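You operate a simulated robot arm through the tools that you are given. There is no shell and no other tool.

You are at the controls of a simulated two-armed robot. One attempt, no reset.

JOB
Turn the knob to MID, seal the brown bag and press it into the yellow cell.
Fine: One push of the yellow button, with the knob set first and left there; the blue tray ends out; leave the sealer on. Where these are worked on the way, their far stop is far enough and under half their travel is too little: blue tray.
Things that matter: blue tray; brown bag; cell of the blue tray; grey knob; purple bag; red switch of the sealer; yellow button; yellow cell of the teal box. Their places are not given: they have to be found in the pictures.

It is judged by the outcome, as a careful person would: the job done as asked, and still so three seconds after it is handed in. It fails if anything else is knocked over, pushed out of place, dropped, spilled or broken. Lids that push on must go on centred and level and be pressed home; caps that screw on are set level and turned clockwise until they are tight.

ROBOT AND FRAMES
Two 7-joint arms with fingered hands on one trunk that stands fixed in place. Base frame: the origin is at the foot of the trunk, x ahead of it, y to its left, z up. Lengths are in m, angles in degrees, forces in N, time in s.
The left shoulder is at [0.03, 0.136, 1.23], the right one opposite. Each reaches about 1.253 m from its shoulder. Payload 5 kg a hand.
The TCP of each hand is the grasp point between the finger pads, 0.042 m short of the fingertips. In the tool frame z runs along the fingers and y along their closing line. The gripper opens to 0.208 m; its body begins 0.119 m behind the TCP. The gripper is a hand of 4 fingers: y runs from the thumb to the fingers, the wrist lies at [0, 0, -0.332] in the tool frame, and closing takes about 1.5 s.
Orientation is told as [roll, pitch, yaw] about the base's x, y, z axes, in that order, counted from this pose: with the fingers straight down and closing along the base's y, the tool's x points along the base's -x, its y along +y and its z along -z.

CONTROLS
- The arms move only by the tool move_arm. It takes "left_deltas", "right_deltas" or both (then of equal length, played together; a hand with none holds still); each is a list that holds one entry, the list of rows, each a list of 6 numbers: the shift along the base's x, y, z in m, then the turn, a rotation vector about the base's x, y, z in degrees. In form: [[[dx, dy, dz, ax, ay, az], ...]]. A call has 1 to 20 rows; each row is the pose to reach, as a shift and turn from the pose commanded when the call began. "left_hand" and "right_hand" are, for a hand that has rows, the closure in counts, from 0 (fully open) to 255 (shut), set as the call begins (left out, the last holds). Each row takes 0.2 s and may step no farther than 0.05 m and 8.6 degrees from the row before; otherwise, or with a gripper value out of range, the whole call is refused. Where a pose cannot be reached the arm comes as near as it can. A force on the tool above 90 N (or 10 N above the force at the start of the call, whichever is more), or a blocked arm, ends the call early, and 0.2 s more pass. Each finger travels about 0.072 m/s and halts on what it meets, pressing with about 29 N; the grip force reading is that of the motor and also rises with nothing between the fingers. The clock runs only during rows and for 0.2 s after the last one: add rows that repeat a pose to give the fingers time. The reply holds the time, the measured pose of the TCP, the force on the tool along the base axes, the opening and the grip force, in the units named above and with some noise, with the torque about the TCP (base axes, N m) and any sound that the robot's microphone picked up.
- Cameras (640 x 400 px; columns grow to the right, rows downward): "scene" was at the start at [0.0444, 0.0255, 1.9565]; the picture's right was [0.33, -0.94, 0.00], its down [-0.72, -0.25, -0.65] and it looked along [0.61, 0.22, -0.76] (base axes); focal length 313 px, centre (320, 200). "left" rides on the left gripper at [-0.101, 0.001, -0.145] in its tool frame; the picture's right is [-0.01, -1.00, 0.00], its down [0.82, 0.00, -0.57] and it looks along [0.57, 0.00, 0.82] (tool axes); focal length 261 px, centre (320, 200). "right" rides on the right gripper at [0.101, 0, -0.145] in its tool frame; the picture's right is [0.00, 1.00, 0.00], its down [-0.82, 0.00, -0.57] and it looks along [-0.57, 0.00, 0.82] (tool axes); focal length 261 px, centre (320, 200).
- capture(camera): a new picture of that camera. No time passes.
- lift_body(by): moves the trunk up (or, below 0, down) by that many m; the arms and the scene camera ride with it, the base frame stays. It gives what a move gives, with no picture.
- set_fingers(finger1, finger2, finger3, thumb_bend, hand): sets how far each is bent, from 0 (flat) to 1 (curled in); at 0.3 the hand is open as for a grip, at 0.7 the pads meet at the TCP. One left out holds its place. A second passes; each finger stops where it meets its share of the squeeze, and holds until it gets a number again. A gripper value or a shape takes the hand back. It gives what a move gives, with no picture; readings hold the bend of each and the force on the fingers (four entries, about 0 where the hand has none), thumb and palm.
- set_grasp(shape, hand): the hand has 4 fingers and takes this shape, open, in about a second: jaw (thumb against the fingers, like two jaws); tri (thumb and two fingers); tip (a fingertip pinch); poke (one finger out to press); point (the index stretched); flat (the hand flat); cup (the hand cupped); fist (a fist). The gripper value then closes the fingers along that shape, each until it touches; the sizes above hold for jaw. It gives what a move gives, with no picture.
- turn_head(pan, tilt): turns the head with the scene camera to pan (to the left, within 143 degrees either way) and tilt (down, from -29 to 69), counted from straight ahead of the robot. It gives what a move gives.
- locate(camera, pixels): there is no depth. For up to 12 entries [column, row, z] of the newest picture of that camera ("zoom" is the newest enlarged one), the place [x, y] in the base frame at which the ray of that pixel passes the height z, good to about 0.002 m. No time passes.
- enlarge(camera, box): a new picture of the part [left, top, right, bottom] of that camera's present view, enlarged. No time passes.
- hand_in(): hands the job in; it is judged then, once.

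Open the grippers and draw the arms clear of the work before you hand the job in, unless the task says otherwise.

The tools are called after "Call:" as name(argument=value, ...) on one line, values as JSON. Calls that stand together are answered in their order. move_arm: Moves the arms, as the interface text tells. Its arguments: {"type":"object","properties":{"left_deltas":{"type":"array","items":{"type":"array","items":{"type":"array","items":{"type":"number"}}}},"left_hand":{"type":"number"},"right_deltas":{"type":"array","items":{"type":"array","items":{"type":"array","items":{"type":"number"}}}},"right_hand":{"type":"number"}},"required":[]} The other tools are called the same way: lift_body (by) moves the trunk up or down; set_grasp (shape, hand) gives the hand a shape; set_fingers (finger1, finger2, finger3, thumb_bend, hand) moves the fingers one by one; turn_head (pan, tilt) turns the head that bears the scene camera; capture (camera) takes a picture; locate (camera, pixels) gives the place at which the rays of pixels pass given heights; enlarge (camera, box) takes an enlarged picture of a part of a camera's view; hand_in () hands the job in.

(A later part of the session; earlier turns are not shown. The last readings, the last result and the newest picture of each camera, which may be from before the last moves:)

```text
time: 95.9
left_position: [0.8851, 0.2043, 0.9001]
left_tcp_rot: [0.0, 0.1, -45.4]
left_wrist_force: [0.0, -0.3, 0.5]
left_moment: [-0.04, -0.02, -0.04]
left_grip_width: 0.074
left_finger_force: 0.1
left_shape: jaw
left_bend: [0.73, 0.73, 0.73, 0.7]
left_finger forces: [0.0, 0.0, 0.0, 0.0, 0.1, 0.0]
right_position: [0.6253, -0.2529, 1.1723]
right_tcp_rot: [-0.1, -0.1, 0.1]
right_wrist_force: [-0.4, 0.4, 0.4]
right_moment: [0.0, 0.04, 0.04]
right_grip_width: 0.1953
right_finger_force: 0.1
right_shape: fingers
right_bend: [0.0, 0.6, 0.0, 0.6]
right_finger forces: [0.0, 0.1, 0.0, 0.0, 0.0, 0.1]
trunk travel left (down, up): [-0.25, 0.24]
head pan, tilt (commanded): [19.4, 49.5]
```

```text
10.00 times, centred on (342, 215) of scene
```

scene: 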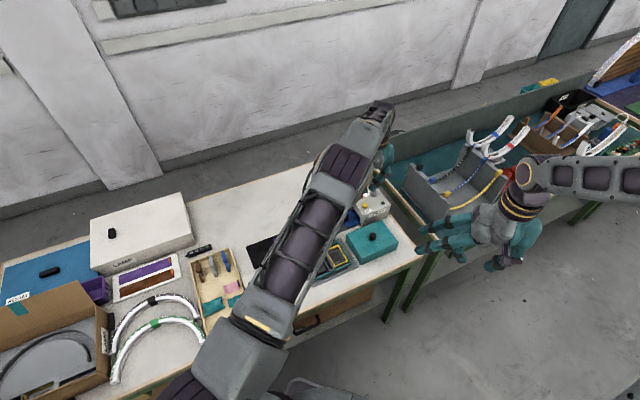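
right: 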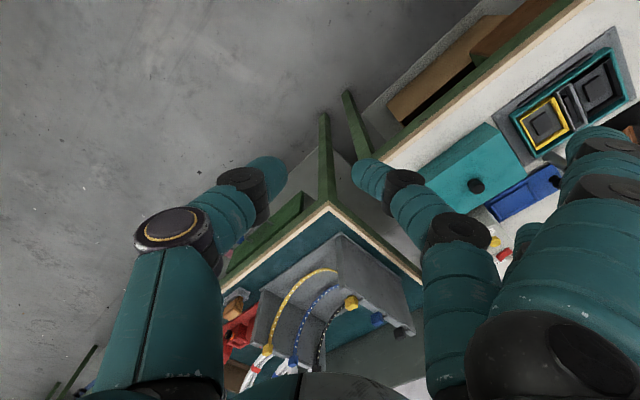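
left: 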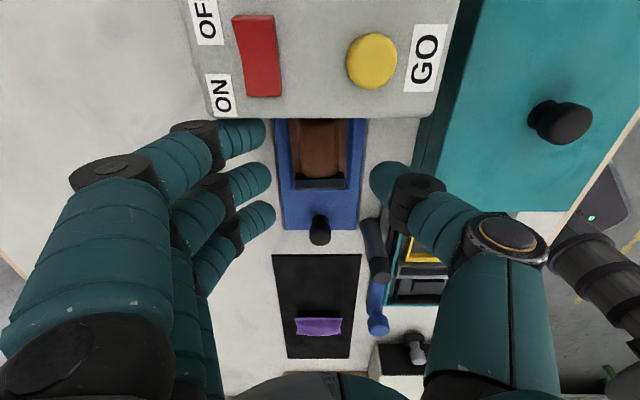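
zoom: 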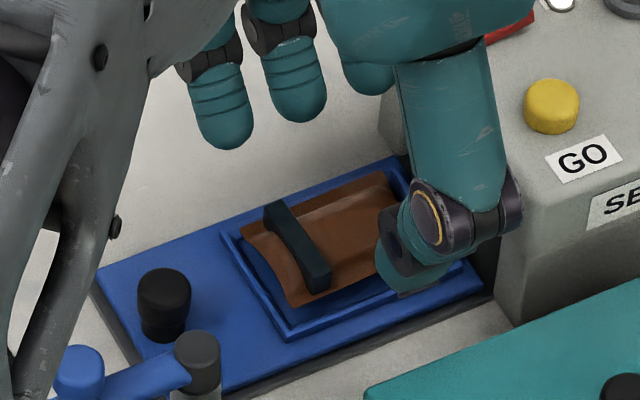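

Aligned over the bag. I descend to TCP z≈0.861 and check for contact.

Call:
move_arm(left_deltas=[[[0, 0, -0.015, 0, 0, 0], [0, 0, -0.028, 0, 0, 0], [0, 0, -0.035, 0, 0, 0], [0, 0, -0.039, 0, 0, 0], [0, 0, -0.039, 0, 0, 0]]])

Call:
move_arm(left_deltas=[[[0, 0, 0, 0, 0, 0], [0, 0, 0, 0, 0, 0], [0, 0, 0, 0, 0, 0], [0, 0, 0, 0, 0, 0], [0, 0, 0, 0, 0, 0]]], left_hand=205)

Call:
enlarge(camera="left", box=[220, 110, 420, 235])

Call:
enlarge(camera="scene", box=[310, 195, 374, 235])

```text
time: 97.1
left_position: [0.8836, 0.205, 0.8595]
left_tcp_rot: [0.1, 0.0, -45.5]
left_wrist_force: [0.6, 0.1, 0.4]
left_moment: [-0.01, -0.04, 0.0]
left_grip_width: 0.0739
left_finger_force: 0.1
left_shape: jaw
left_bend: [0.73, 0.73, 0.73, 0.7]
left_finger forces: [0.1, 0.1, 0.1, 0.0, 0.0, 0.0]
right_position: [0.6241, -0.2527, 1.1727]
right_tcp_rot: [-0.1, 0.0, -0.1]
right_wrist_force: [0.5, 1.0, 0.1]
right_moment: [-0.02, -0.02, 0.01]
right_grip_width: 0.1954
right_finger_force: 0.0
right_shape: fingers
right_bend: [0.0, 0.6, 0.0, 0.6]
right_finger forces: [0.0, 0.0, 0.0, 0.0, 0.0, 0.0]
trunk travel left (down, up): [-0.25, 0.24]
head pan, tilt (commanded): [19.4, 49.5]
```

```text
time: 98.3
left_position: [0.884, 0.2064, 0.8596]
left_tcp_rot: [0.1, 0.0, -45.4]
left_wrist_force: [5.1, 2.8, 0.9]
left_moment: [0.17, -0.21, -0.01]
left_grip_width: 0.0413
left_finger_force: 28.9
left_shape: jaw
left_bend: [0.73, 0.73, 0.73, 0.7]
left_finger forces: [8.8, 9.1, 9.2, 0.0, 21.5, 0.1]
right_position: [0.6248, -0.2524, 1.1713]
right_tcp_rot: [-0.1, 0.1, 0.0]
right_wrist_force: [-0.2, 0.3, -0.5]
right_moment: [0.01, 0.01, 0.01]
right_grip_width: 0.1952
right_finger_force: 0.2
right_shape: fingers
right_bend: [0.0, 0.6, 0.0, 0.6]
right_finger forces: [0.1, 0.0, 0.0, 0.0, 0.1, 0.0]
trunk travel left (down, up): [-0.25, 0.24]
head pan, tilt (commanded): [19.4, 49.5]
```

```text
3.20 times, centred on (320, 172) of left
```

zoom: 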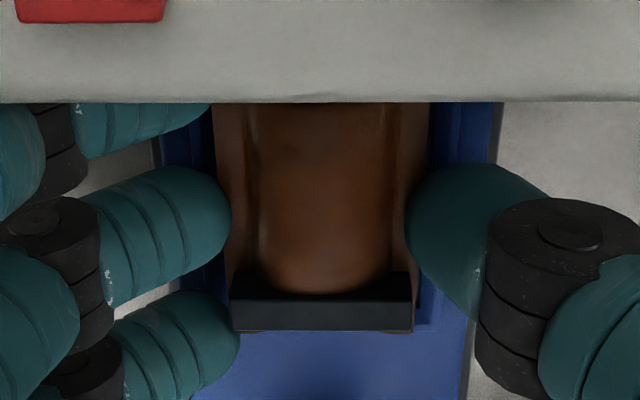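

```text
10.00 times, centred on (342, 215) of scene
```

zoom: 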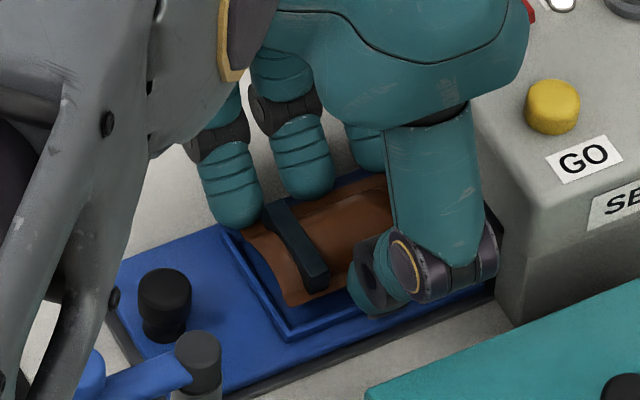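

Gripped (fingers ~9 N each, thumb 21 N). I lift slowly and check that the bag follows.

Call:
move_arm(left_deltas=[[[0, 0, 0.004, 0, 0, 0], [0, 0, 0.01, 0, 0, 0], [0, 0, 0.02, 0, 0, 0], [0, 0, 0.03, 0, 0, 0], [0, 0, 0.03, 0, 0, 0]]])

Call:
enlarge(camera="scene", box=[310, 190, 374, 230])

Call:
enlarge(camera="left", box=[220, 110, 420, 235])

```text
time: 99.5
left_position: [0.8838, 0.2058, 0.8898]
left_tcp_rot: [-0.1, 0.0, -45.4]
left_wrist_force: [0.3, 0.0, 0.4]
left_moment: [0.01, 0.03, 0.0]
left_grip_width: 0.0405
left_finger_force: 28.9
left_shape: jaw
left_bend: [0.73, 0.73, 0.73, 0.7]
left_finger forces: [7.2, 7.9, 7.9, 0.2, 24.0, 0.0]
right_position: [0.6238, -0.2523, 1.1716]
right_tcp_rot: [0.0, 0.1, 0.1]
right_wrist_force: [-0.6, 0.4, 0.7]
right_moment: [0.02, 0.0, -0.01]
right_grip_width: 0.195
right_finger_force: 0.0
right_shape: fingers
right_bend: [0.0, 0.6, 0.0, 0.6]
right_finger forces: [0.0, 0.0, 0.0, 0.0, 0.0, 0.0]
trunk travel left (down, up): [-0.25, 0.24]
head pan, tilt (commanded): [19.4, 49.5]
```

```text
10.00 times, centred on (342, 210) of scene
```

zoom: 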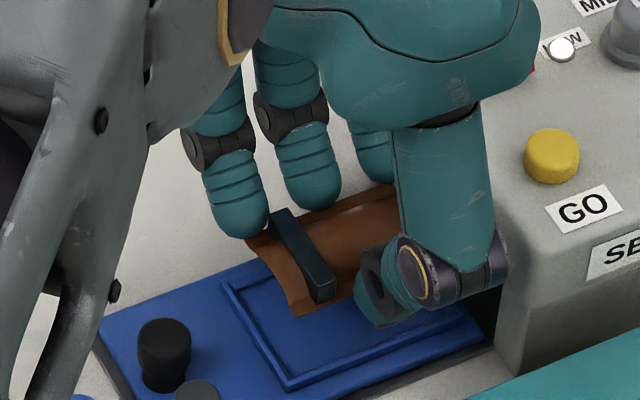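

```text
3.20 times, centred on (320, 172) of left
```

zoom: 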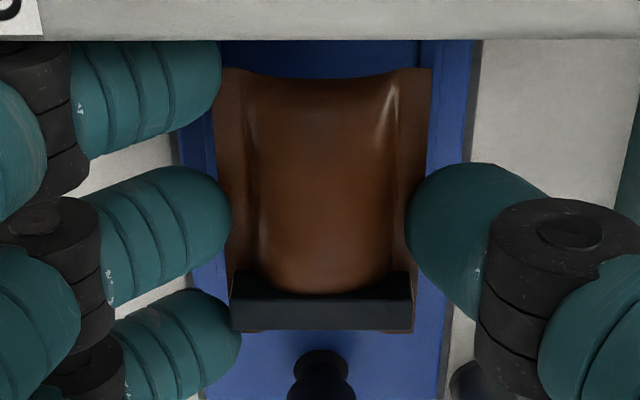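

The bag came up with the hand. I raise to z=1.0 and carry it over to the yellow cell, turning +90°.

Call:
move_arm(left_deltas=[[[0, 0, 0.03, 0, 0, 0], [0, 0, 0.07, 0, 0, 0], [0, 0, 0.109, 0, 0, 0], [-0.016, -0.0017, 0.109, 0, 0, 7.5], [-0.032, -0.0033, 0.109, 0, 0, 15], [-0.048, -0.005, 0.109, 0, 0, 22.6], [-0.064, -0.0067, 0.109, 0, 0, 30], [-0.08, -0.0083, 0.109, 0, 0, 37.7], [-0.096, -0.01, 0.109, 0, 0, 45.2], [-0.112, -0.0117, 0.109, 0, 0, 52.7], [-0.128, -0.0133, 0.109, 0, 0, 60.2], [-0.144, -0.015, 0.109, 0, 0, 67.8], [-0.16, -0.0167, 0.109, 0, 0, 75.3], [-0.175, -0.0183, 0.109, 0, 0, 83], [-0.1902, -0.0199, 0.109, 0, 0, 90.4], [-0.1902, -0.0199, 0.109, 0, 0, 90.4], [-0.1902, -0.0199, 0.109, 0, 0, 90.4]]])

Call:
capture(camera="left")

Call:
capture(camera="scene")

Call:
enlarge(camera="left", box=[220, 60, 420, 185])

```text
time: 103.1
left_position: [0.6949, 0.185, 0.9961]
left_tcp_rot: [0.1, 0.0, 45.0]
left_wrist_force: [-0.1, 0.6, -0.8]
left_moment: [0.04, -0.02, 0.01]
left_grip_width: 0.0406
left_finger_force: 29.0
left_shape: jaw
left_bend: [0.73, 0.73, 0.73, 0.7]
left_finger forces: [7.3, 7.4, 7.9, 0.0, 23.6, 0.1]
right_position: [0.6236, -0.2532, 1.1723]
right_tcp_rot: [0.0, 0.1, 0.1]
right_wrist_force: [0.0, 0.0, 0.0]
right_moment: [0.05, -0.03, -0.02]
right_grip_width: 0.1953
right_finger_force: 0.0
right_shape: fingers
right_bend: [0.0, 0.6, 0.0, 0.6]
right_finger forces: [0.1, 0.0, 0.1, 0.0, 0.1, 0.1]
trunk travel left (down, up): [-0.25, 0.24]
head pan, tilt (commanded): [19.4, 49.5]
```

```text
taken
```

left: 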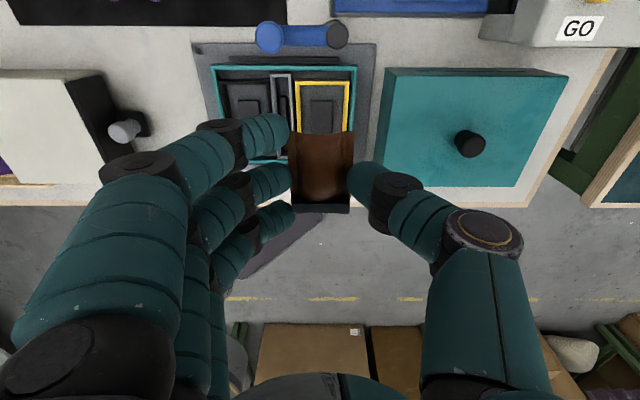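

```text
taken
```

scene: 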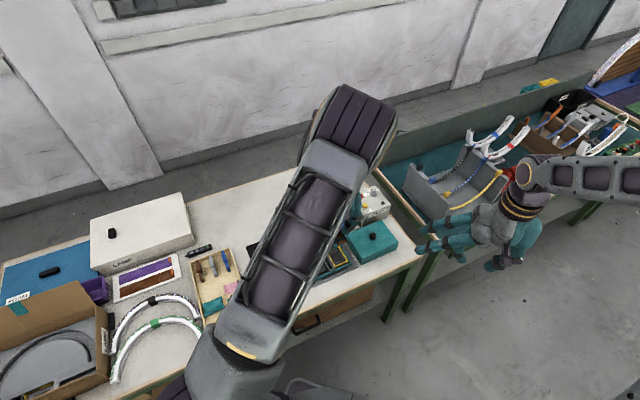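

```text
3.20 times, centred on (320, 122) of left
```

zoom: 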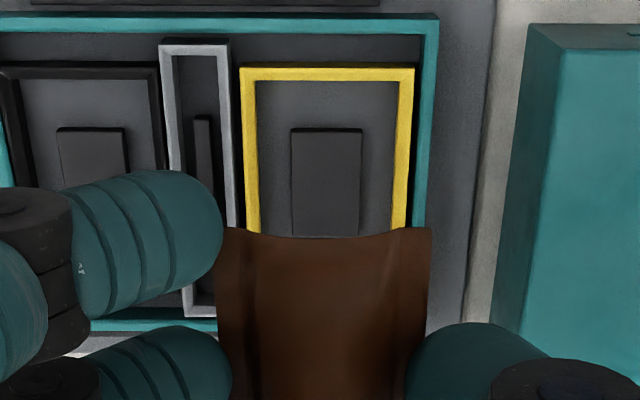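

The yellow cell appears just ahead of the bag, about 1 mm off laterally. I apply a (+0.002, 0) correction and descend to z≈0.895.

Call:
move_arm(left_deltas=[[[0.002, 0.0002, -0.03, 0, 0, 0], [0.002, 0.0002, -0.06, 0, 0, 0], [0.002, 0.0002, -0.085, 0, 0, 0], [0.002, 0.0002, -0.103, 0, 0, 0], [0.002, 0.0002, -0.103, 0, 0, 0], [0.002, 0.0002, -0.103, 0, 0, 0]]])

Call:
capture(camera="left")

Call:
enlarge(camera="left", box=[220, 90, 420, 215])

Call:
enlarge(camera="scene", box=[290, 225, 370, 275])

```text
time: 104.5
left_position: [0.6965, 0.1844, 0.8961]
left_tcp_rot: [0.0, 0.0, 45.0]
left_wrist_force: [0.0, -0.5, -0.5]
left_moment: [-0.03, -0.01, -0.02]
left_grip_width: 0.0408
left_finger_force: 28.6
left_shape: jaw
left_bend: [0.73, 0.73, 0.73, 0.7]
left_finger forces: [7.3, 7.4, 7.9, 0.1, 23.5, 0.1]
right_position: [0.6252, -0.2529, 1.1718]
right_tcp_rot: [0.0, 0.1, 0.0]
right_wrist_force: [0.0, 0.2, -0.3]
right_moment: [-0.02, 0.02, 0.04]
right_grip_width: 0.1951
right_finger_force: 0.1
right_shape: fingers
right_bend: [0.0, 0.6, 0.0, 0.6]
right_finger forces: [0.0, 0.1, 0.0, 0.1, 0.1, 0.0]
trunk travel left (down, up): [-0.25, 0.24]
head pan, tilt (commanded): [19.4, 49.5]
```

```text
taken
```

left: 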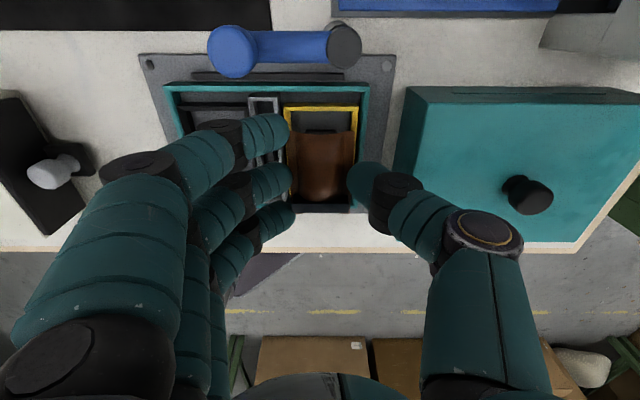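

```text
3.20 times, centred on (320, 152) of left
```

zoom: 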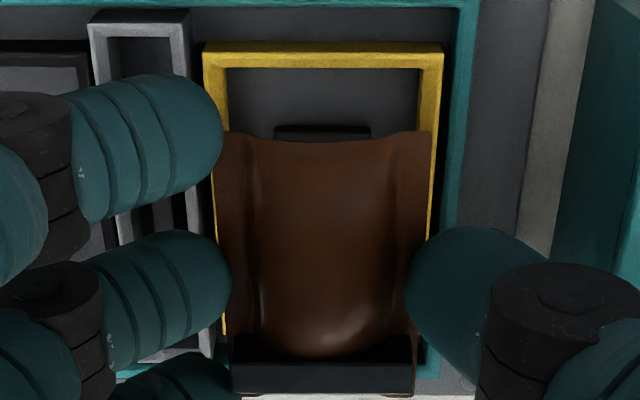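

```text
8.00 times, centred on (330, 250) of scene
```

zoom: 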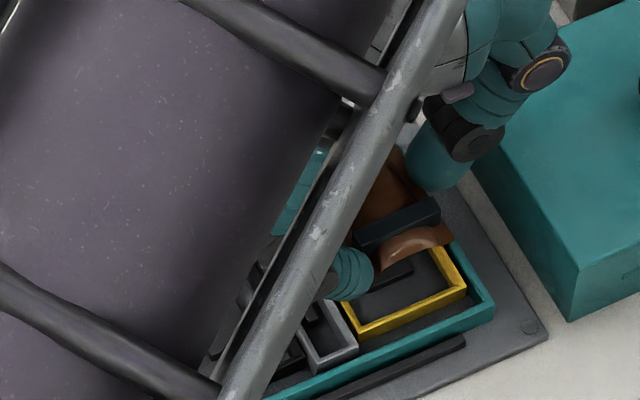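

The cell centre and bag differ by about (0.001, 0.0025); I correct that and descend to z≈0.872.

Call:
move_arm(left_deltas=[[[0.0009, 0.0025, -0.006, 0, 0, 0], [0.0009, 0.0025, -0.012, 0, 0, 0], [0.0009, 0.0025, -0.018, 0, 0, 0], [0.0009, 0.0025, -0.022, 0, 0, 0], [0.0009, 0.0025, -0.025, 0, 0, 0], [0.0009, 0.0025, -0.025, 0, 0, 0]]])

Call:
capture(camera="left")

Call:
enlarge(camera="left", box=[220, 90, 420, 215])

Call:
enlarge(camera="scene", box=[306, 230, 370, 270])

```text
time: 105.9
left_position: [0.6971, 0.1863, 0.8706]
left_tcp_rot: [0.0, -0.1, 44.9]
left_wrist_force: [0.1, 0.4, -0.2]
left_moment: [0.01, 0.01, 0.01]
left_grip_width: 0.0404
left_finger_force: 28.5
left_shape: jaw
left_bend: [0.73, 0.73, 0.73, 0.7]
left_finger forces: [7.4, 7.3, 7.9, 0.0, 23.4, 0.0]
right_position: [0.6246, -0.2523, 1.1716]
right_tcp_rot: [0.0, 0.0, 0.0]
right_wrist_force: [0.1, -1.1, 0.1]
right_moment: [-0.02, 0.01, 0.02]
right_grip_width: 0.1952
right_finger_force: 0.0
right_shape: fingers
right_bend: [0.0, 0.6, 0.0, 0.6]
right_finger forces: [0.0, 0.0, 0.0, 0.0, 0.0, 0.1]
trunk travel left (down, up): [-0.25, 0.24]
head pan, tilt (commanded): [19.4, 49.5]
```

```text
taken
```

left: 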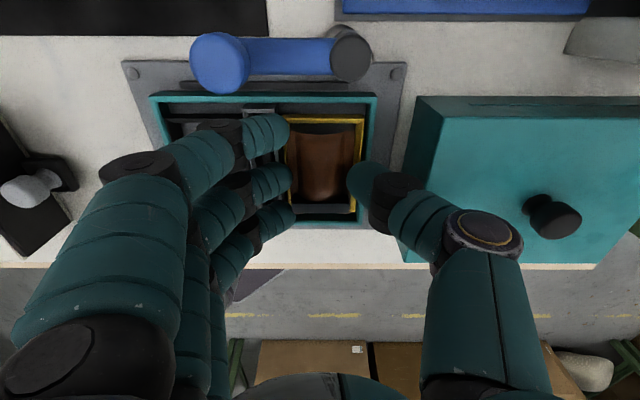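

```text
3.20 times, centred on (320, 152) of left
```

zoom: 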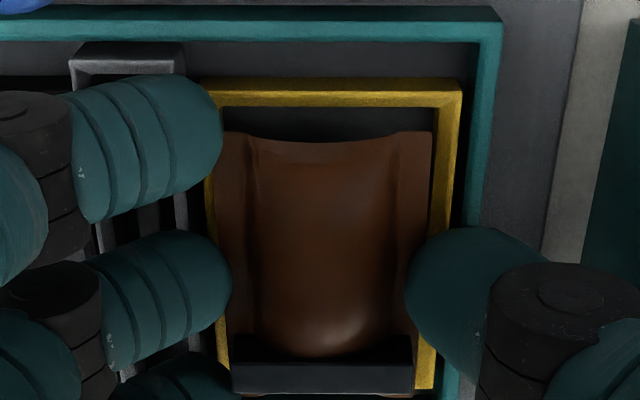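

```text
10.00 times, centred on (338, 250) of scene
```

zoom: 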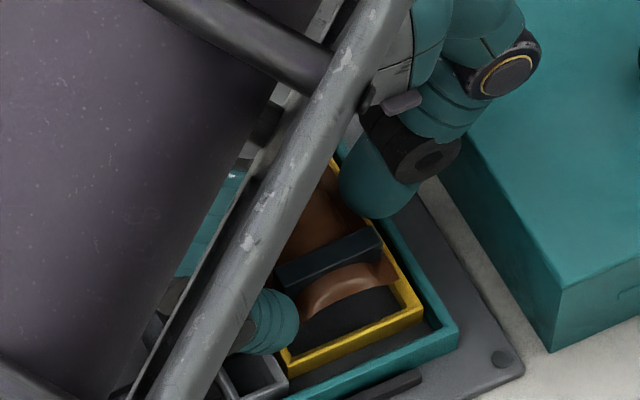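

Well aligned now (about 1 mm). I apply a 1.2 mm tweak and lower in 1.5 mm steps until something is felt.

Call:
move_arm(left_deltas=[[[0.0012, 0, 0, 0, 0, 0], [0.0012, 0, -0.0015, 0, 0, 0], [0.0012, 0, -0.003, 0, 0, 0], [0.0012, 0, -0.0045, 0, 0, 0], [0.0012, 0, -0.0045, 0, 0, 0]]])

Call:
enlarge(camera="left", box=[220, 90, 420, 215])

```text
time: 107.1
left_position: [0.6986, 0.1869, 0.8682]
left_tcp_rot: [0.0, 0.0, 45.0]
left_wrist_force: [-0.3, 0.2, -0.4]
left_moment: [0.03, -0.01, 0.01]
left_grip_width: 0.0406
left_finger_force: 29.1
left_shape: jaw
left_bend: [0.73, 0.73, 0.73, 0.7]
left_finger forces: [7.3, 7.5, 8.0, 0.0, 23.4, 0.1]
right_position: [0.6235, -0.2522, 1.172]
right_tcp_rot: [-0.1, 0.0, 0.0]
right_wrist_force: [-0.1, -0.2, 0.1]
right_moment: [-0.01, 0.03, 0.02]
right_grip_width: 0.1954
right_finger_force: 0.0
right_shape: fingers
right_bend: [0.0, 0.6, 0.0, 0.6]
right_finger forces: [0.0, 0.0, 0.0, 0.1, 0.0, 0.0]
trunk travel left (down, up): [-0.25, 0.24]
head pan, tilt (commanded): [19.4, 49.5]
```

```text
3.20 times, centred on (320, 152) of left
```

zoom: 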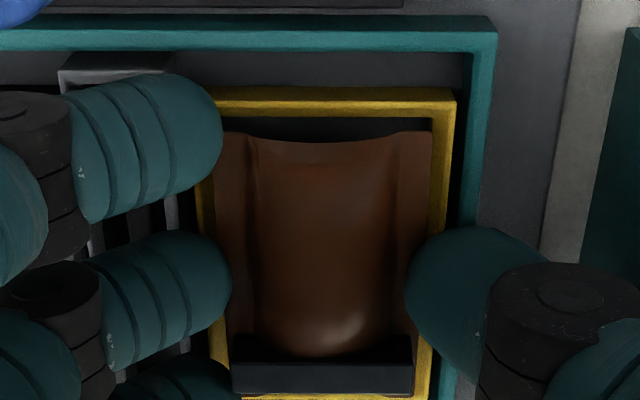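

The bag is centred inside the yellow frame, no contact yet. I keep lowering in 1.5 mm steps.

Call:
move_arm(left_deltas=[[[0, 0, -0.0015, 0, 0, 0], [0, 0, -0.003, 0, 0, 0], [0, 0, -0.0045, 0, 0, 0], [0, 0, -0.006, 0, 0, 0]]])

Call:
enlarge(camera="left", box=[220, 90, 420, 215])

Call:
enlarge(camera="scene", box=[306, 230, 370, 270])

```text
time: 108.1
left_position: [0.698, 0.1862, 0.8647]
left_tcp_rot: [-0.1, -0.2, 45.0]
left_wrist_force: [-1.1, 2.7, 43.8]
left_moment: [1.52, 0.69, -0.2]
left_grip_width: 0.0428
left_finger_force: 29.0
left_shape: jaw
left_bend: [0.74, 0.74, 0.74, 0.7]
left_finger forces: [18.5, 26.1, 23.9, 0.0, 29.1, 0.0]
right_position: [0.6226, -0.2531, 1.1734]
right_tcp_rot: [-0.1, -0.1, 0.0]
right_wrist_force: [0.1, 0.5, -0.7]
right_moment: [-0.01, -0.01, -0.02]
right_grip_width: 0.1951
right_finger_force: 0.1
right_shape: fingers
right_bend: [0.0, 0.6, 0.0, 0.6]
right_finger forces: [0.0, 0.0, 0.1, 0.0, 0.0, 0.0]
trunk travel left (down, up): [-0.25, 0.24]
head pan, tilt (commanded): [19.4, 49.5]
```

```text
3.20 times, centred on (320, 152) of left
```

zoom: 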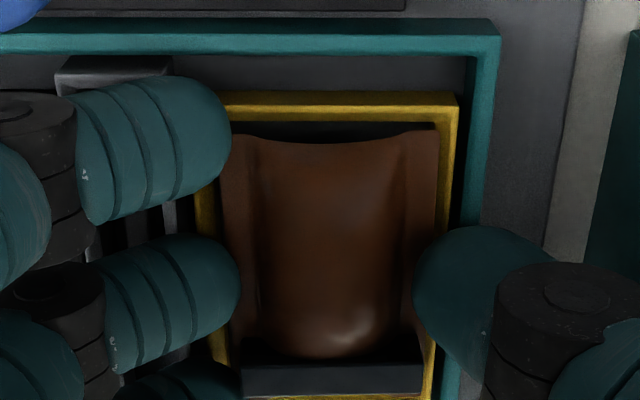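

```text
10.00 times, centred on (338, 250) of scene
```

zoom: 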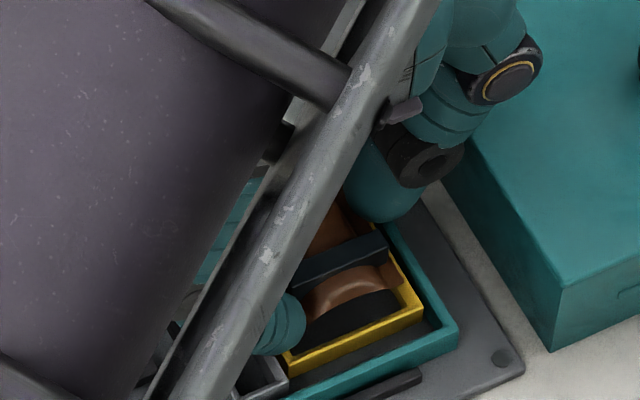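

44 N up on the finger side: the fingertips rest on the divider. I back off 5 mm to the contact-free height and release the bag into the cell.

Call:
move_arm(left_deltas=[[[0, 0, 0.003, 0, 0, 0], [0, 0, 0.0055, 0, 0, 0], [0, 0, 0.0055, 0, 0, 0]]])

Call:
enlarge(camera="left", box=[220, 90, 420, 215])

```text
time: 108.9
left_position: [0.6983, 0.1853, 0.8644]
left_tcp_rot: [0.1, 0.1, 44.9]
left_wrist_force: [2.0, -2.3, 3.4]
left_moment: [0.0, -0.02, 0.02]
left_grip_width: 0.0416
left_finger_force: 29.2
left_shape: jaw
left_bend: [0.73, 0.73, 0.73, 0.7]
left_finger forces: [10.0, 10.7, 7.6, 0.0, 25.2, 0.0]
right_position: [0.6241, -0.2523, 1.1715]
right_tcp_rot: [0.0, 0.0, 0.0]
right_wrist_force: [0.5, 0.8, -0.3]
right_moment: [-0.01, 0.02, 0.03]
right_grip_width: 0.195
right_finger_force: 0.1
right_shape: fingers
right_bend: [0.0, 0.6, 0.0, 0.6]
right_finger forces: [0.0, 0.1, 0.0, 0.1, 0.0, 0.0]
trunk travel left (down, up): [-0.25, 0.24]
head pan, tilt (commanded): [19.4, 49.5]
```

```text
3.20 times, centred on (320, 152) of left
```

zoom: 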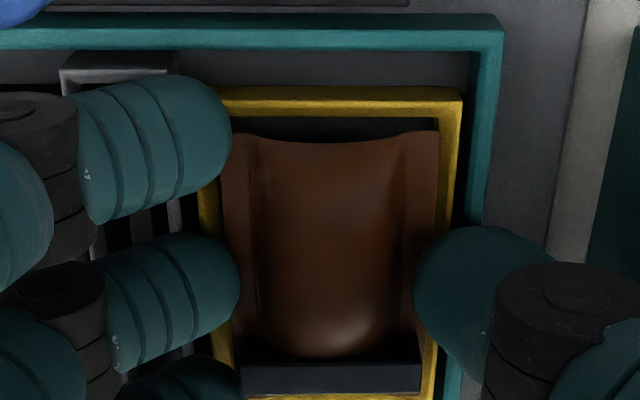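

The bag sits within the yellow frame. I open the fingers slightly to release it.

Call:
move_arm(left_deltas=[[[0, 0, 0.001, 0, 0, 0], [0, 0, 0.001, 0, 0, 0], [0, 0, 0.001, 0, 0, 0]]], left_hand=185)

Call:
move_arm(left_deltas=[[[0, 0, 0.01, 0, 0, 0], [0, 0, 0.03, 0, 0, 0], [0, 0, 0.06, 0, 0, 0], [0, 0, 0.09, 0, 0, 0], [0, 0, 0.09, 0, 0, 0]]])

Call:
capture(camera="left")

Call:
enlarge(camera="left", box=[220, 60, 420, 185])

Call:
enlarge(camera="scene", box=[306, 230, 370, 270])

```text
time: 109.7
left_position: [0.6994, 0.1871, 0.8669]
left_tcp_rot: [0.1, 0.0, 44.8]
left_wrist_force: [4.3, -7.0, 6.8]
left_moment: [-0.19, -0.04, 0.09]
left_grip_width: 0.0542
left_finger_force: 0.1
left_shape: jaw
left_bend: [0.74, 0.74, 0.74, 0.7]
left_finger forces: [3.3, 3.0, 3.2, 0.0, 0.1, 0.0]
right_position: [0.624, -0.2528, 1.1715]
right_tcp_rot: [0.0, 0.0, 0.0]
right_wrist_force: [-0.8, -0.7, 0.6]
right_moment: [-0.03, -0.02, -0.02]
right_grip_width: 0.195
right_finger_force: 0.1
right_shape: fingers
right_bend: [0.0, 0.6, 0.0, 0.6]
right_finger forces: [0.1, 0.0, 0.0, 0.0, 0.0, 0.1]
trunk travel left (down, up): [-0.25, 0.24]
head pan, tilt (commanded): [19.4, 49.5]
```

```text
time: 110.9
left_position: [0.7001, 0.1838, 0.9569]
left_tcp_rot: [0.1, -0.1, 44.9]
left_wrist_force: [0.0, -0.1, -0.5]
left_moment: [-0.05, 0.02, -0.01]
left_grip_width: 0.0568
left_finger_force: 0.0
left_shape: jaw
left_bend: [0.73, 0.73, 0.73, 0.7]
left_finger forces: [0.0, 0.0, 0.0, 0.1, 0.1, 0.1]
right_position: [0.6252, -0.2521, 1.1721]
right_tcp_rot: [-0.1, 0.0, 0.0]
right_wrist_force: [-0.1, 0.2, 0.0]
right_moment: [-0.02, 0.05, 0.0]
right_grip_width: 0.1951
right_finger_force: 0.1
right_shape: fingers
right_bend: [0.0, 0.6, 0.0, 0.6]
right_finger forces: [0.1, 0.0, 0.0, 0.1, 0.0, 0.0]
trunk travel left (down, up): [-0.25, 0.24]
head pan, tilt (commanded): [19.4, 49.5]
```

```text
taken
```

left: 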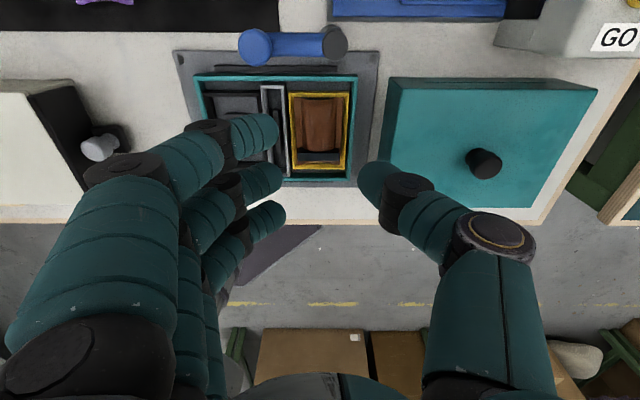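

```text
3.20 times, centred on (320, 122) of left
```

zoom: 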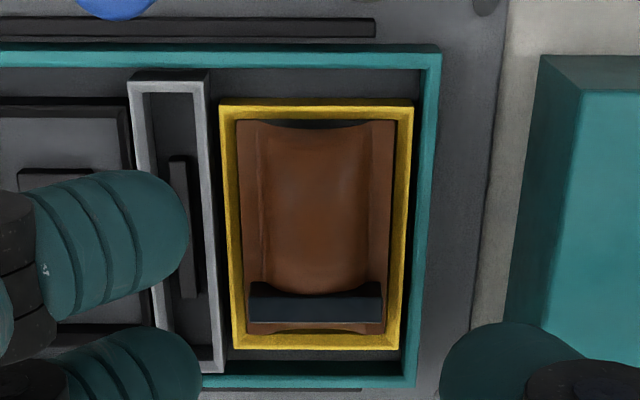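

```text
10.00 times, centred on (338, 250) of scene
```

zoom: 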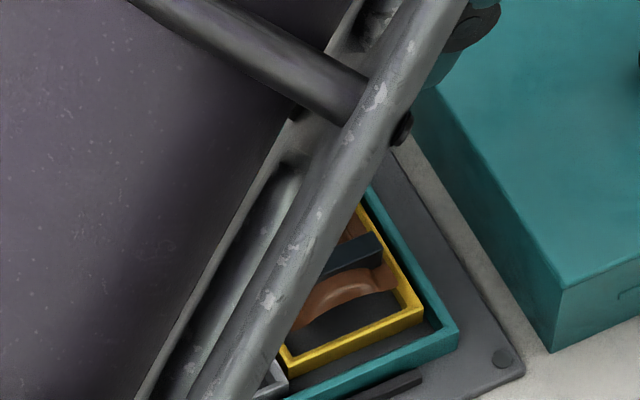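

The bag lies inside the yellow cell. To press it home I'll use the closed fingertips at its centre; first I check what lies around, e.g. the white box at (40,140).

Call:
locate(camera="left", pixels=[[100, 148, 0.84], [125, 130, 0.82], [30, 85, 0.87], [70, 185, 0.87], [75, 205, 0.8], [319, 124, 0.83], [291, 93, 0.825], [350, 95, 0.825], [346, 169, 0.825], [293, 169, 0.825], [320, 152, 0.84]])

Call:
turn_head(pan=19.4, tilt=49.5)

```text
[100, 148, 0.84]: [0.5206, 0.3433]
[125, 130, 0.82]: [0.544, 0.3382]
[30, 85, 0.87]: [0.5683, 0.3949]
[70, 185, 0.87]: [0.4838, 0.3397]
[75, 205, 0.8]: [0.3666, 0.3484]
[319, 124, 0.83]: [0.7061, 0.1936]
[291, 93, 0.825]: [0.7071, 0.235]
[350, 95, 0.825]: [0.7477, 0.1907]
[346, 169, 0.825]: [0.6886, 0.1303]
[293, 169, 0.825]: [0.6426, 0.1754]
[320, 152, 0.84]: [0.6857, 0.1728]
```

```text
time: 111.5
left_position: [0.6999, 0.1849, 0.9589]
left_tcp_rot: [0.1, 0.0, 45.0]
left_wrist_force: [-0.5, 0.1, 1.6]
left_moment: [0.03, -0.02, 0.01]
left_grip_width: 0.0571
left_finger_force: 0.0
left_shape: jaw
left_bend: [0.73, 0.73, 0.73, 0.7]
left_finger forces: [0.0, 0.1, 0.1, 0.0, 0.0, 0.1]
right_position: [0.6241, -0.2537, 1.1713]
right_tcp_rot: [-0.1, 0.0, 0.0]
right_wrist_force: [0.1, 0.4, -0.2]
right_moment: [-0.03, -0.03, 0.0]
right_grip_width: 0.1952
right_finger_force: 0.1
right_shape: fingers
right_bend: [0.0, 0.6, 0.0, 0.6]
right_finger forces: [0.0, 0.1, 0.0, 0.0, 0.0, 0.0]
trunk travel left (down, up): [-0.25, 0.24]
head pan, tilt (commanded): [19.4, 49.5]
```

The surroundings are clear of the hand at yaw 45°. I form the closed tip and move to just above the bag's centre.

Call:
set_grasp(hand="left", shape="tip")

Call:
move_arm(left_deltas=[[[0, 0, 0, 0, 0, 0], [0, 0, 0, 0, 0, 0], [-0.0005, -0.001, 0, 0, 0, 0], [-0.001, -0.002, 0, 0, 0, 0], [-0.001, -0.002, 0, 0, 0, 0], [-0.001, -0.002, -0.02, 0, 0, 0], [-0.001, -0.002, -0.04, 0, 0, 0], [-0.001, -0.002, -0.06, 0, 0, 0], [-0.001, -0.002, -0.06, 0, 0, 0]]], left_hand=250)

Call:
capture(camera="left")

Call:
enlarge(camera="left", box=[220, 90, 420, 215])

```text
time: 112.4
left_position: [0.7003, 0.1847, 0.9568]
left_tcp_rot: [-0.1, 0.1, 45.0]
left_wrist_force: [-0.6, -0.1, 0.4]
left_moment: [-0.02, 0.04, -0.01]
left_grip_width: 0.2079
left_finger_force: 0.1
left_shape: tip
left_bend: [0.06, 0.3, 0.06, 0.3]
left_finger forces: [0.0, 0.0, 0.0, 0.0, 0.1, 0.0]
right_position: [0.6244, -0.2524, 1.1723]
right_tcp_rot: [0.0, 0.0, 0.1]
right_wrist_force: [0.0, 0.3, -0.5]
right_moment: [0.01, 0.02, 0.02]
right_grip_width: 0.1955
right_finger_force: 0.0
right_shape: fingers
right_bend: [0.0, 0.6, 0.0, 0.6]
right_finger forces: [0.0, 0.1, 0.1, 0.0, 0.1, 0.0]
trunk travel left (down, up): [-0.25, 0.24]
head pan, tilt (commanded): [19.4, 49.5]
```

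```text
time: 114.4
left_position: [0.6989, 0.1837, 0.8986]
left_tcp_rot: [0.0, 0.0, 44.9]
left_wrist_force: [-0.1, 0.4, 0.4]
left_moment: [0.03, -0.07, 0.06]
left_grip_width: 0.0047
left_finger_force: 0.0
left_shape: tip
left_bend: [0.05, 0.69, 0.05, 0.7]
left_finger forces: [0.0, 0.1, 0.1, 0.1, 0.0, 0.0]
right_position: [0.6241, -0.2509, 1.1722]
right_tcp_rot: [0.0, 0.0, 0.0]
right_wrist_force: [0.0, 0.5, 0.6]
right_moment: [0.04, -0.02, -0.01]
right_grip_width: 0.1951
right_finger_force: 0.0
right_shape: fingers
right_bend: [0.0, 0.6, 0.0, 0.6]
right_finger forces: [0.1, 0.0, 0.0, 0.0, 0.1, 0.0]
trunk travel left (down, up): [-0.25, 0.24]
head pan, tilt (commanded): [19.4, 49.5]
```

```text
taken
```

left: 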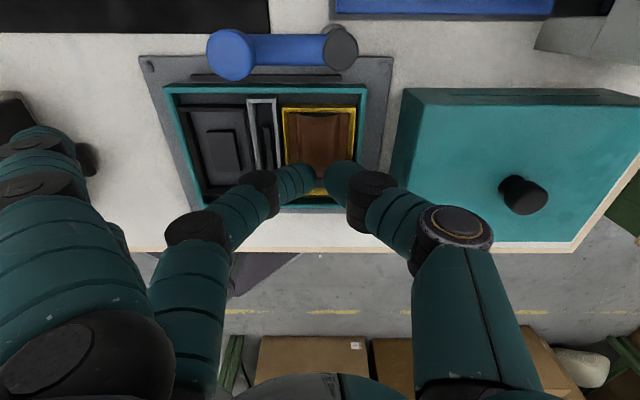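

```text
3.20 times, centred on (320, 152) of left
```

zoom: 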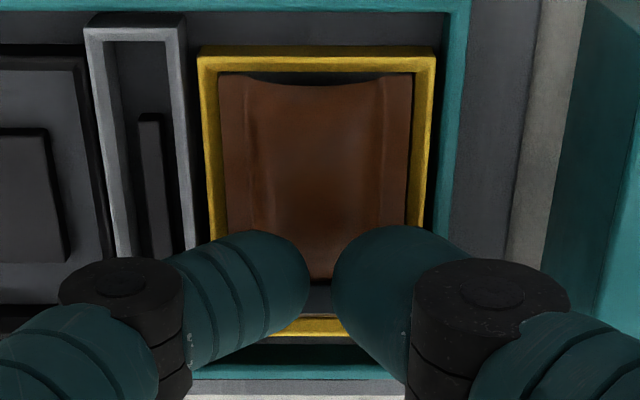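

The tips will land at the bag's centre. I lower in 2 mm rows to feel first contact.

Call:
move_arm(left_deltas=[[[-0.0014, -0.0014, -0.006, 0, 0, 0], [-0.0014, -0.0014, -0.01, 0, 0, 0], [-0.0014, -0.0014, -0.013, 0, 0, 0], [-0.0014, -0.0014, -0.016, 0, 0, 0], [-0.0014, -0.0014, -0.018, 0, 0, 0]]])

```text
time: 115.6
left_position: [0.6961, 0.1821, 0.8808]
left_tcp_rot: [0.0, 0.0, 44.9]
left_wrist_force: [-0.1, 0.4, -0.1]
left_moment: [0.01, 0.03, 0.0]
left_grip_width: 0.0045
left_finger_force: 0.0
left_shape: tip
left_bend: [0.05, 0.69, 0.05, 0.7]
left_finger forces: [0.0, 0.0, 0.0, 0.0, 0.0, 0.0]
right_position: [0.6235, -0.2526, 1.1735]
right_tcp_rot: [0.0, 0.0, 0.0]
right_wrist_force: [-0.1, -0.5, -0.6]
right_moment: [0.01, -0.02, 0.02]
right_grip_width: 0.1952
right_finger_force: 0.2
right_shape: fingers
right_bend: [0.0, 0.6, 0.0, 0.6]
right_finger forces: [0.0, 0.1, 0.0, 0.0, 0.0, 0.0]
trunk travel left (down, up): [-0.25, 0.24]
head pan, tilt (commanded): [19.4, 49.5]
```

No contact yet at z=0.880; I continue down in 2 mm rows.

Call:
move_arm(left_deltas=[[[0, 0, -0.002, 0, 0, 0], [0, 0, -0.004, 0, 0, 0], [0, 0, -0.006, 0, 0, 0], [0, 0, -0.006, 0, 0, 0]]])

Call:
enlarge(camera="left", box=[220, 90, 420, 215])

```text
time: 116.6
left_position: [0.6981, 0.1814, 0.8753]
left_tcp_rot: [-0.1, -0.2, 44.9]
left_wrist_force: [8.7, -11.9, 36.3]
left_moment: [-0.92, -0.66, 0.02]
left_grip_width: 0.0065
left_finger_force: 28.9
left_shape: tip
left_bend: [0.25, 0.72, 0.25, 0.71]
left_finger forces: [0.0, 0.0, 0.0, 0.0, 57.6, 0.0]
right_position: [0.6225, -0.2551, 1.1725]
right_tcp_rot: [0.0, -0.1, 0.0]
right_wrist_force: [0.5, 0.0, -0.5]
right_moment: [-0.04, 0.0, 0.0]
right_grip_width: 0.1949
right_finger_force: 0.0
right_shape: fingers
right_bend: [0.0, 0.6, 0.0, 0.6]
right_finger forces: [0.1, 0.0, 0.1, 0.0, 0.1, 0.0]
trunk travel left (down, up): [-0.25, 0.24]
head pan, tilt (commanded): [19.4, 49.5]
```

```text
3.20 times, centred on (320, 152) of left
```

zoom: 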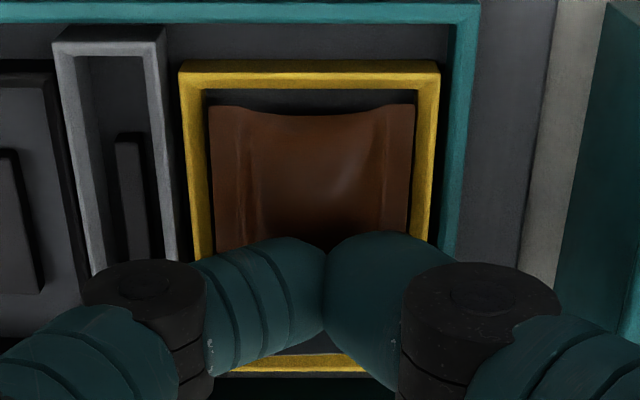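

Firm contact (36 N, mostly on the thumb tip) within ~2 mm: the bag seems to be seated on something. I lift off and inspect.

Call:
move_arm(left_deltas=[[[0, 0, 0.005, 0, 0, 0], [0, 0, 0.03, 0, 0, 0], [0, 0, 0.07, 0, 0, 0], [0, 0, 0.1, 0, 0, 0], [0, 0, 0.1, 0, 0, 0]]], left_hand=120)

Call:
capture(camera="left")

Call:
enlarge(camera="left", box=[256, 80, 384, 160])

Call:
enlarge(camera="scene", box=[306, 230, 370, 270])

```text
time: 117.8
left_position: [0.6979, 0.185, 0.9731]
left_tcp_rot: [0.1, 0.0, 44.9]
left_wrist_force: [1.2, 0.1, 0.1]
left_moment: [-0.03, 0.01, 0.03]
left_grip_width: 0.1091
left_finger_force: 0.0
left_shape: tip
left_bend: [0.05, 0.72, 0.05, 0.7]
left_finger forces: [0.0, 0.0, 0.0, 0.0, 0.0, 0.0]
right_position: [0.6245, -0.2532, 1.1712]
right_tcp_rot: [0.0, 0.1, 0.0]
right_wrist_force: [0.2, 0.6, 0.7]
right_moment: [0.01, 0.01, -0.01]
right_grip_width: 0.195
right_finger_force: 0.0
right_shape: fingers
right_bend: [0.0, 0.6, 0.0, 0.6]
right_finger forces: [0.1, 0.0, 0.1, 0.1, 0.0, 0.1]
trunk travel left (down, up): [-0.25, 0.24]
head pan, tilt (commanded): [19.4, 49.5]
```

```text
taken
```

left: 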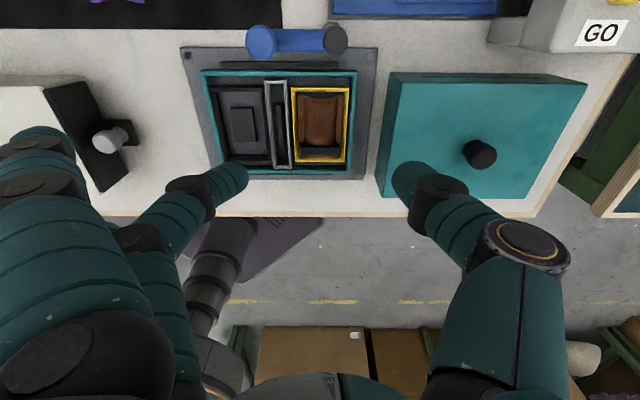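

```text
5.00 times, centred on (320, 120) of left
```

zoom: 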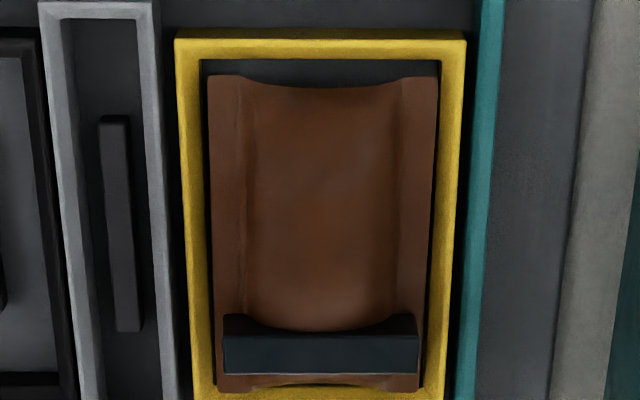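

```text
10.00 times, centred on (338, 250) of scene
```

zoom: 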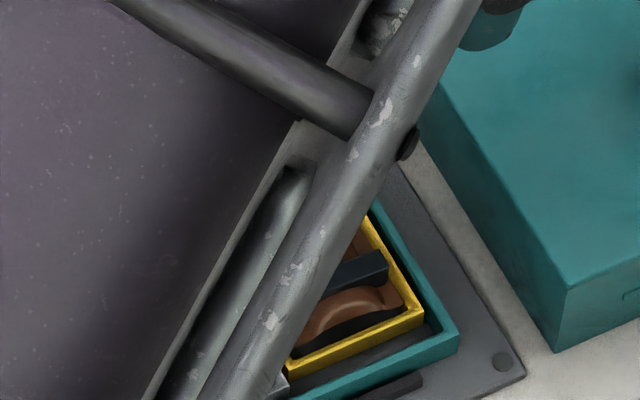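

The bag now sits lower in the cell. I move the left arm aside to get a clear scene view of how it is seated.

Call:
move_arm(left_deltas=[[[0, 0.0, 0.05, 0, 0, -5], [0, 0.03, 0.09, 0, 0, -12], [0, 0.06, 0.13, 0, 0, -19], [0, 0.095, 0.16, 0, 0, -26], [0, 0.13, 0.19, 0, 0, -33], [0, 0.165, 0.21, 0, 0, -40], [0, 0.2, 0.23, 0, 0, -45], [0, 0.24, 0.25, 0, 0, -45], [0, 0.27, 0.27, 0, 0, -45], [0, 0.27, 0.27, 0, 0, -45]]])

Call:
capture(camera="scene")

Call:
enlarge(camera="scene", box=[306, 235, 370, 275])

Call:
enlarge(camera="scene", box=[240, 180, 400, 280])

```text
time: 120.0
left_position: [0.6968, 0.4524, 1.2405]
left_tcp_rot: [-0.1, 0.0, 0.0]
left_wrist_force: [0.0, 0.3, 0.0]
left_moment: [0.01, 0.01, -0.02]
left_grip_width: 0.1095
left_finger_force: 0.1
left_shape: tip
left_bend: [0.05, 0.72, 0.05, 0.7]
left_finger forces: [0.0, 0.0, 0.0, 0.0, 0.0, 0.0]
right_position: [0.6235, -0.2537, 1.1714]
right_tcp_rot: [0.0, 0.0, 0.0]
right_wrist_force: [0.1, -0.4, -0.8]
right_moment: [0.03, 0.02, 0.0]
right_grip_width: 0.1948
right_finger_force: 0.1
right_shape: fingers
right_bend: [0.0, 0.6, 0.0, 0.6]
right_finger forces: [0.0, 0.1, 0.0, 0.0, 0.0, 0.0]
trunk travel left (down, up): [-0.25, 0.24]
head pan, tilt (commanded): [19.4, 49.5]
```

```text
taken
```

scene: 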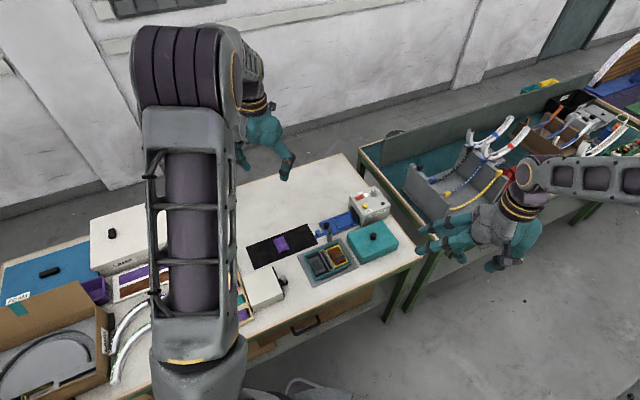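

```text
10.00 times, centred on (338, 255) of scene
```

zoom: 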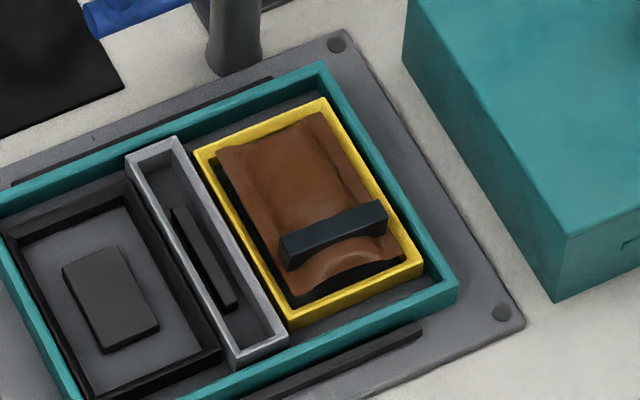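

```text
4.00 times, centred on (320, 230) of scene
```

zoom: 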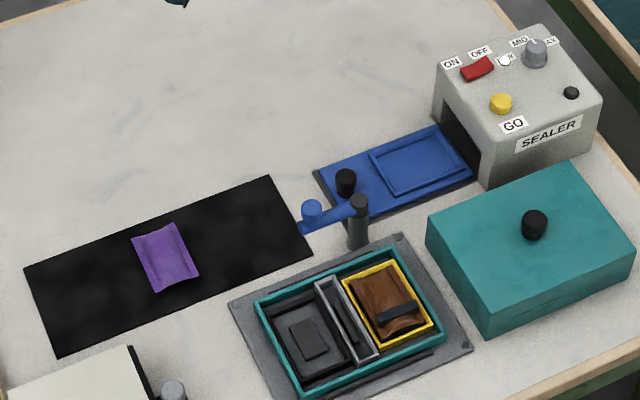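

Clear view: bag in the yellow cell, tray out, switch ON, knob MID. I triangulate the bag's flange corners against the rim to judge how deep it sits.

Call:
locate(camera="left", pixels=[[297.6, 95, 0.825], [343.6, 95.2, 0.825], [299.4, 158, 0.825], [340, 157.6, 0.825], [291, 87.5, 0.825], [349.4, 87.5, 0.825], [345, 162, 0.825], [294, 162, 0.825]])

Call:
locate(camera="scene", pixels=[[327.8, 249.8, 0.825], [337.8, 246.2, 0.825], [335, 264.5, 0.825], [346.4, 260.8, 0.825], [325.4, 250, 0.825], [338.4, 244.8, 0.825], [348.2, 261.6, 0.825], [334.8, 267.2, 0.825]])

```text
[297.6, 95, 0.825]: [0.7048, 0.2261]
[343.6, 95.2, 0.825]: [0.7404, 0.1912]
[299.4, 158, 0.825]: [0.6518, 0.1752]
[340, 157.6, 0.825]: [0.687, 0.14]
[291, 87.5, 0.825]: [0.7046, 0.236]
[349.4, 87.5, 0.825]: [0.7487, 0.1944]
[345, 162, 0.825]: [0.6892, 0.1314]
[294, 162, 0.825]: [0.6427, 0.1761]
```

```text
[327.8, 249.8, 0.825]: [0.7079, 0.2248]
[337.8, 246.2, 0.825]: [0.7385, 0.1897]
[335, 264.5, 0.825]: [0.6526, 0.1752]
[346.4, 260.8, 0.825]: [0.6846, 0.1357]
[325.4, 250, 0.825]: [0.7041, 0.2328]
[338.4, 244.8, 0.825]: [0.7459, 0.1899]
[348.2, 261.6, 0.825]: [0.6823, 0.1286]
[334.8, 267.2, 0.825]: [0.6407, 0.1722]
```

The y+ side of the bag (towards the grey divider) reads a few mm higher than the other — the thumb pressed off-centre. I return with the closed tip so the thumb contact lands on the bag's centre line.

Call:
move_arm(left_deltas=[[[-0.0005, -0.025, -0.025, 0, 0, 5], [-0.001, -0.055, -0.06, 0, 0, 10], [-0.0015, -0.085, -0.095, 0, 0, 15], [-0.002, -0.115, -0.13, 0, 0, 20], [-0.003, -0.145, -0.165, 0, 0, 26], [-0.004, -0.175, -0.2, 0, 0, 32], [-0.005, -0.205, -0.235, 0, 0, 38], [-0.006, -0.233, -0.265, 0, 0, 42], [-0.0068, -0.2566, -0.294, 0, 0, 45], [-0.0068, -0.2566, -0.314, 0, 0, 45], [-0.0068, -0.2566, -0.314, 0, 0, 45]]], left_hand=250)

Call:
capture(camera="left")

Call:
enlarge(camera="left", box=[220, 75, 420, 200])

```text
time: 122.4
left_position: [0.6919, 0.1931, 0.928]
left_tcp_rot: [0.0, 0.0, 45.0]
left_wrist_force: [-0.6, -0.3, 0.3]
left_moment: [0.05, 0.01, 0.03]
left_grip_width: 0.0044
left_finger_force: 0.0
left_shape: tip
left_bend: [0.05, 0.69, 0.05, 0.7]
left_finger forces: [0.0, 0.0, 0.0, 0.1, 0.0, 0.0]
right_position: [0.6236, -0.253, 1.1721]
right_tcp_rot: [0.0, 0.0, 0.0]
right_wrist_force: [0.3, -0.3, -0.4]
right_moment: [0.09, -0.03, 0.02]
right_grip_width: 0.1951
right_finger_force: 0.1
right_shape: fingers
right_bend: [0.0, 0.6, 0.0, 0.6]
right_finger forces: [0.0, 0.1, 0.0, 0.0, 0.0, 0.0]
trunk travel left (down, up): [-0.25, 0.24]
head pan, tilt (commanded): [19.4, 49.5]
```

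```text
taken
```

left: 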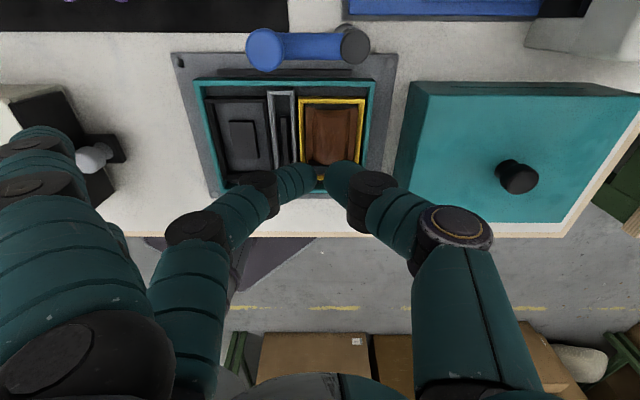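

```text
3.20 times, centred on (320, 138) of left
```

zoom: 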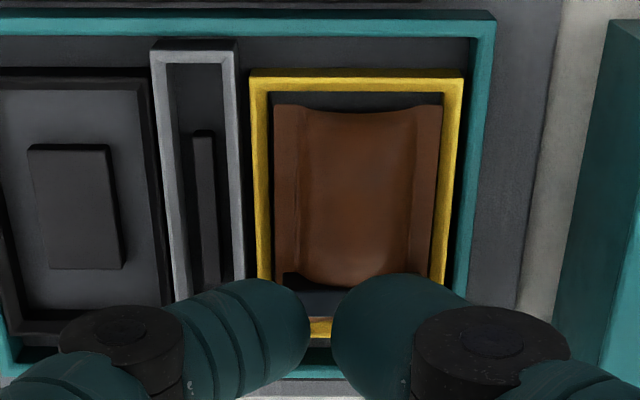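

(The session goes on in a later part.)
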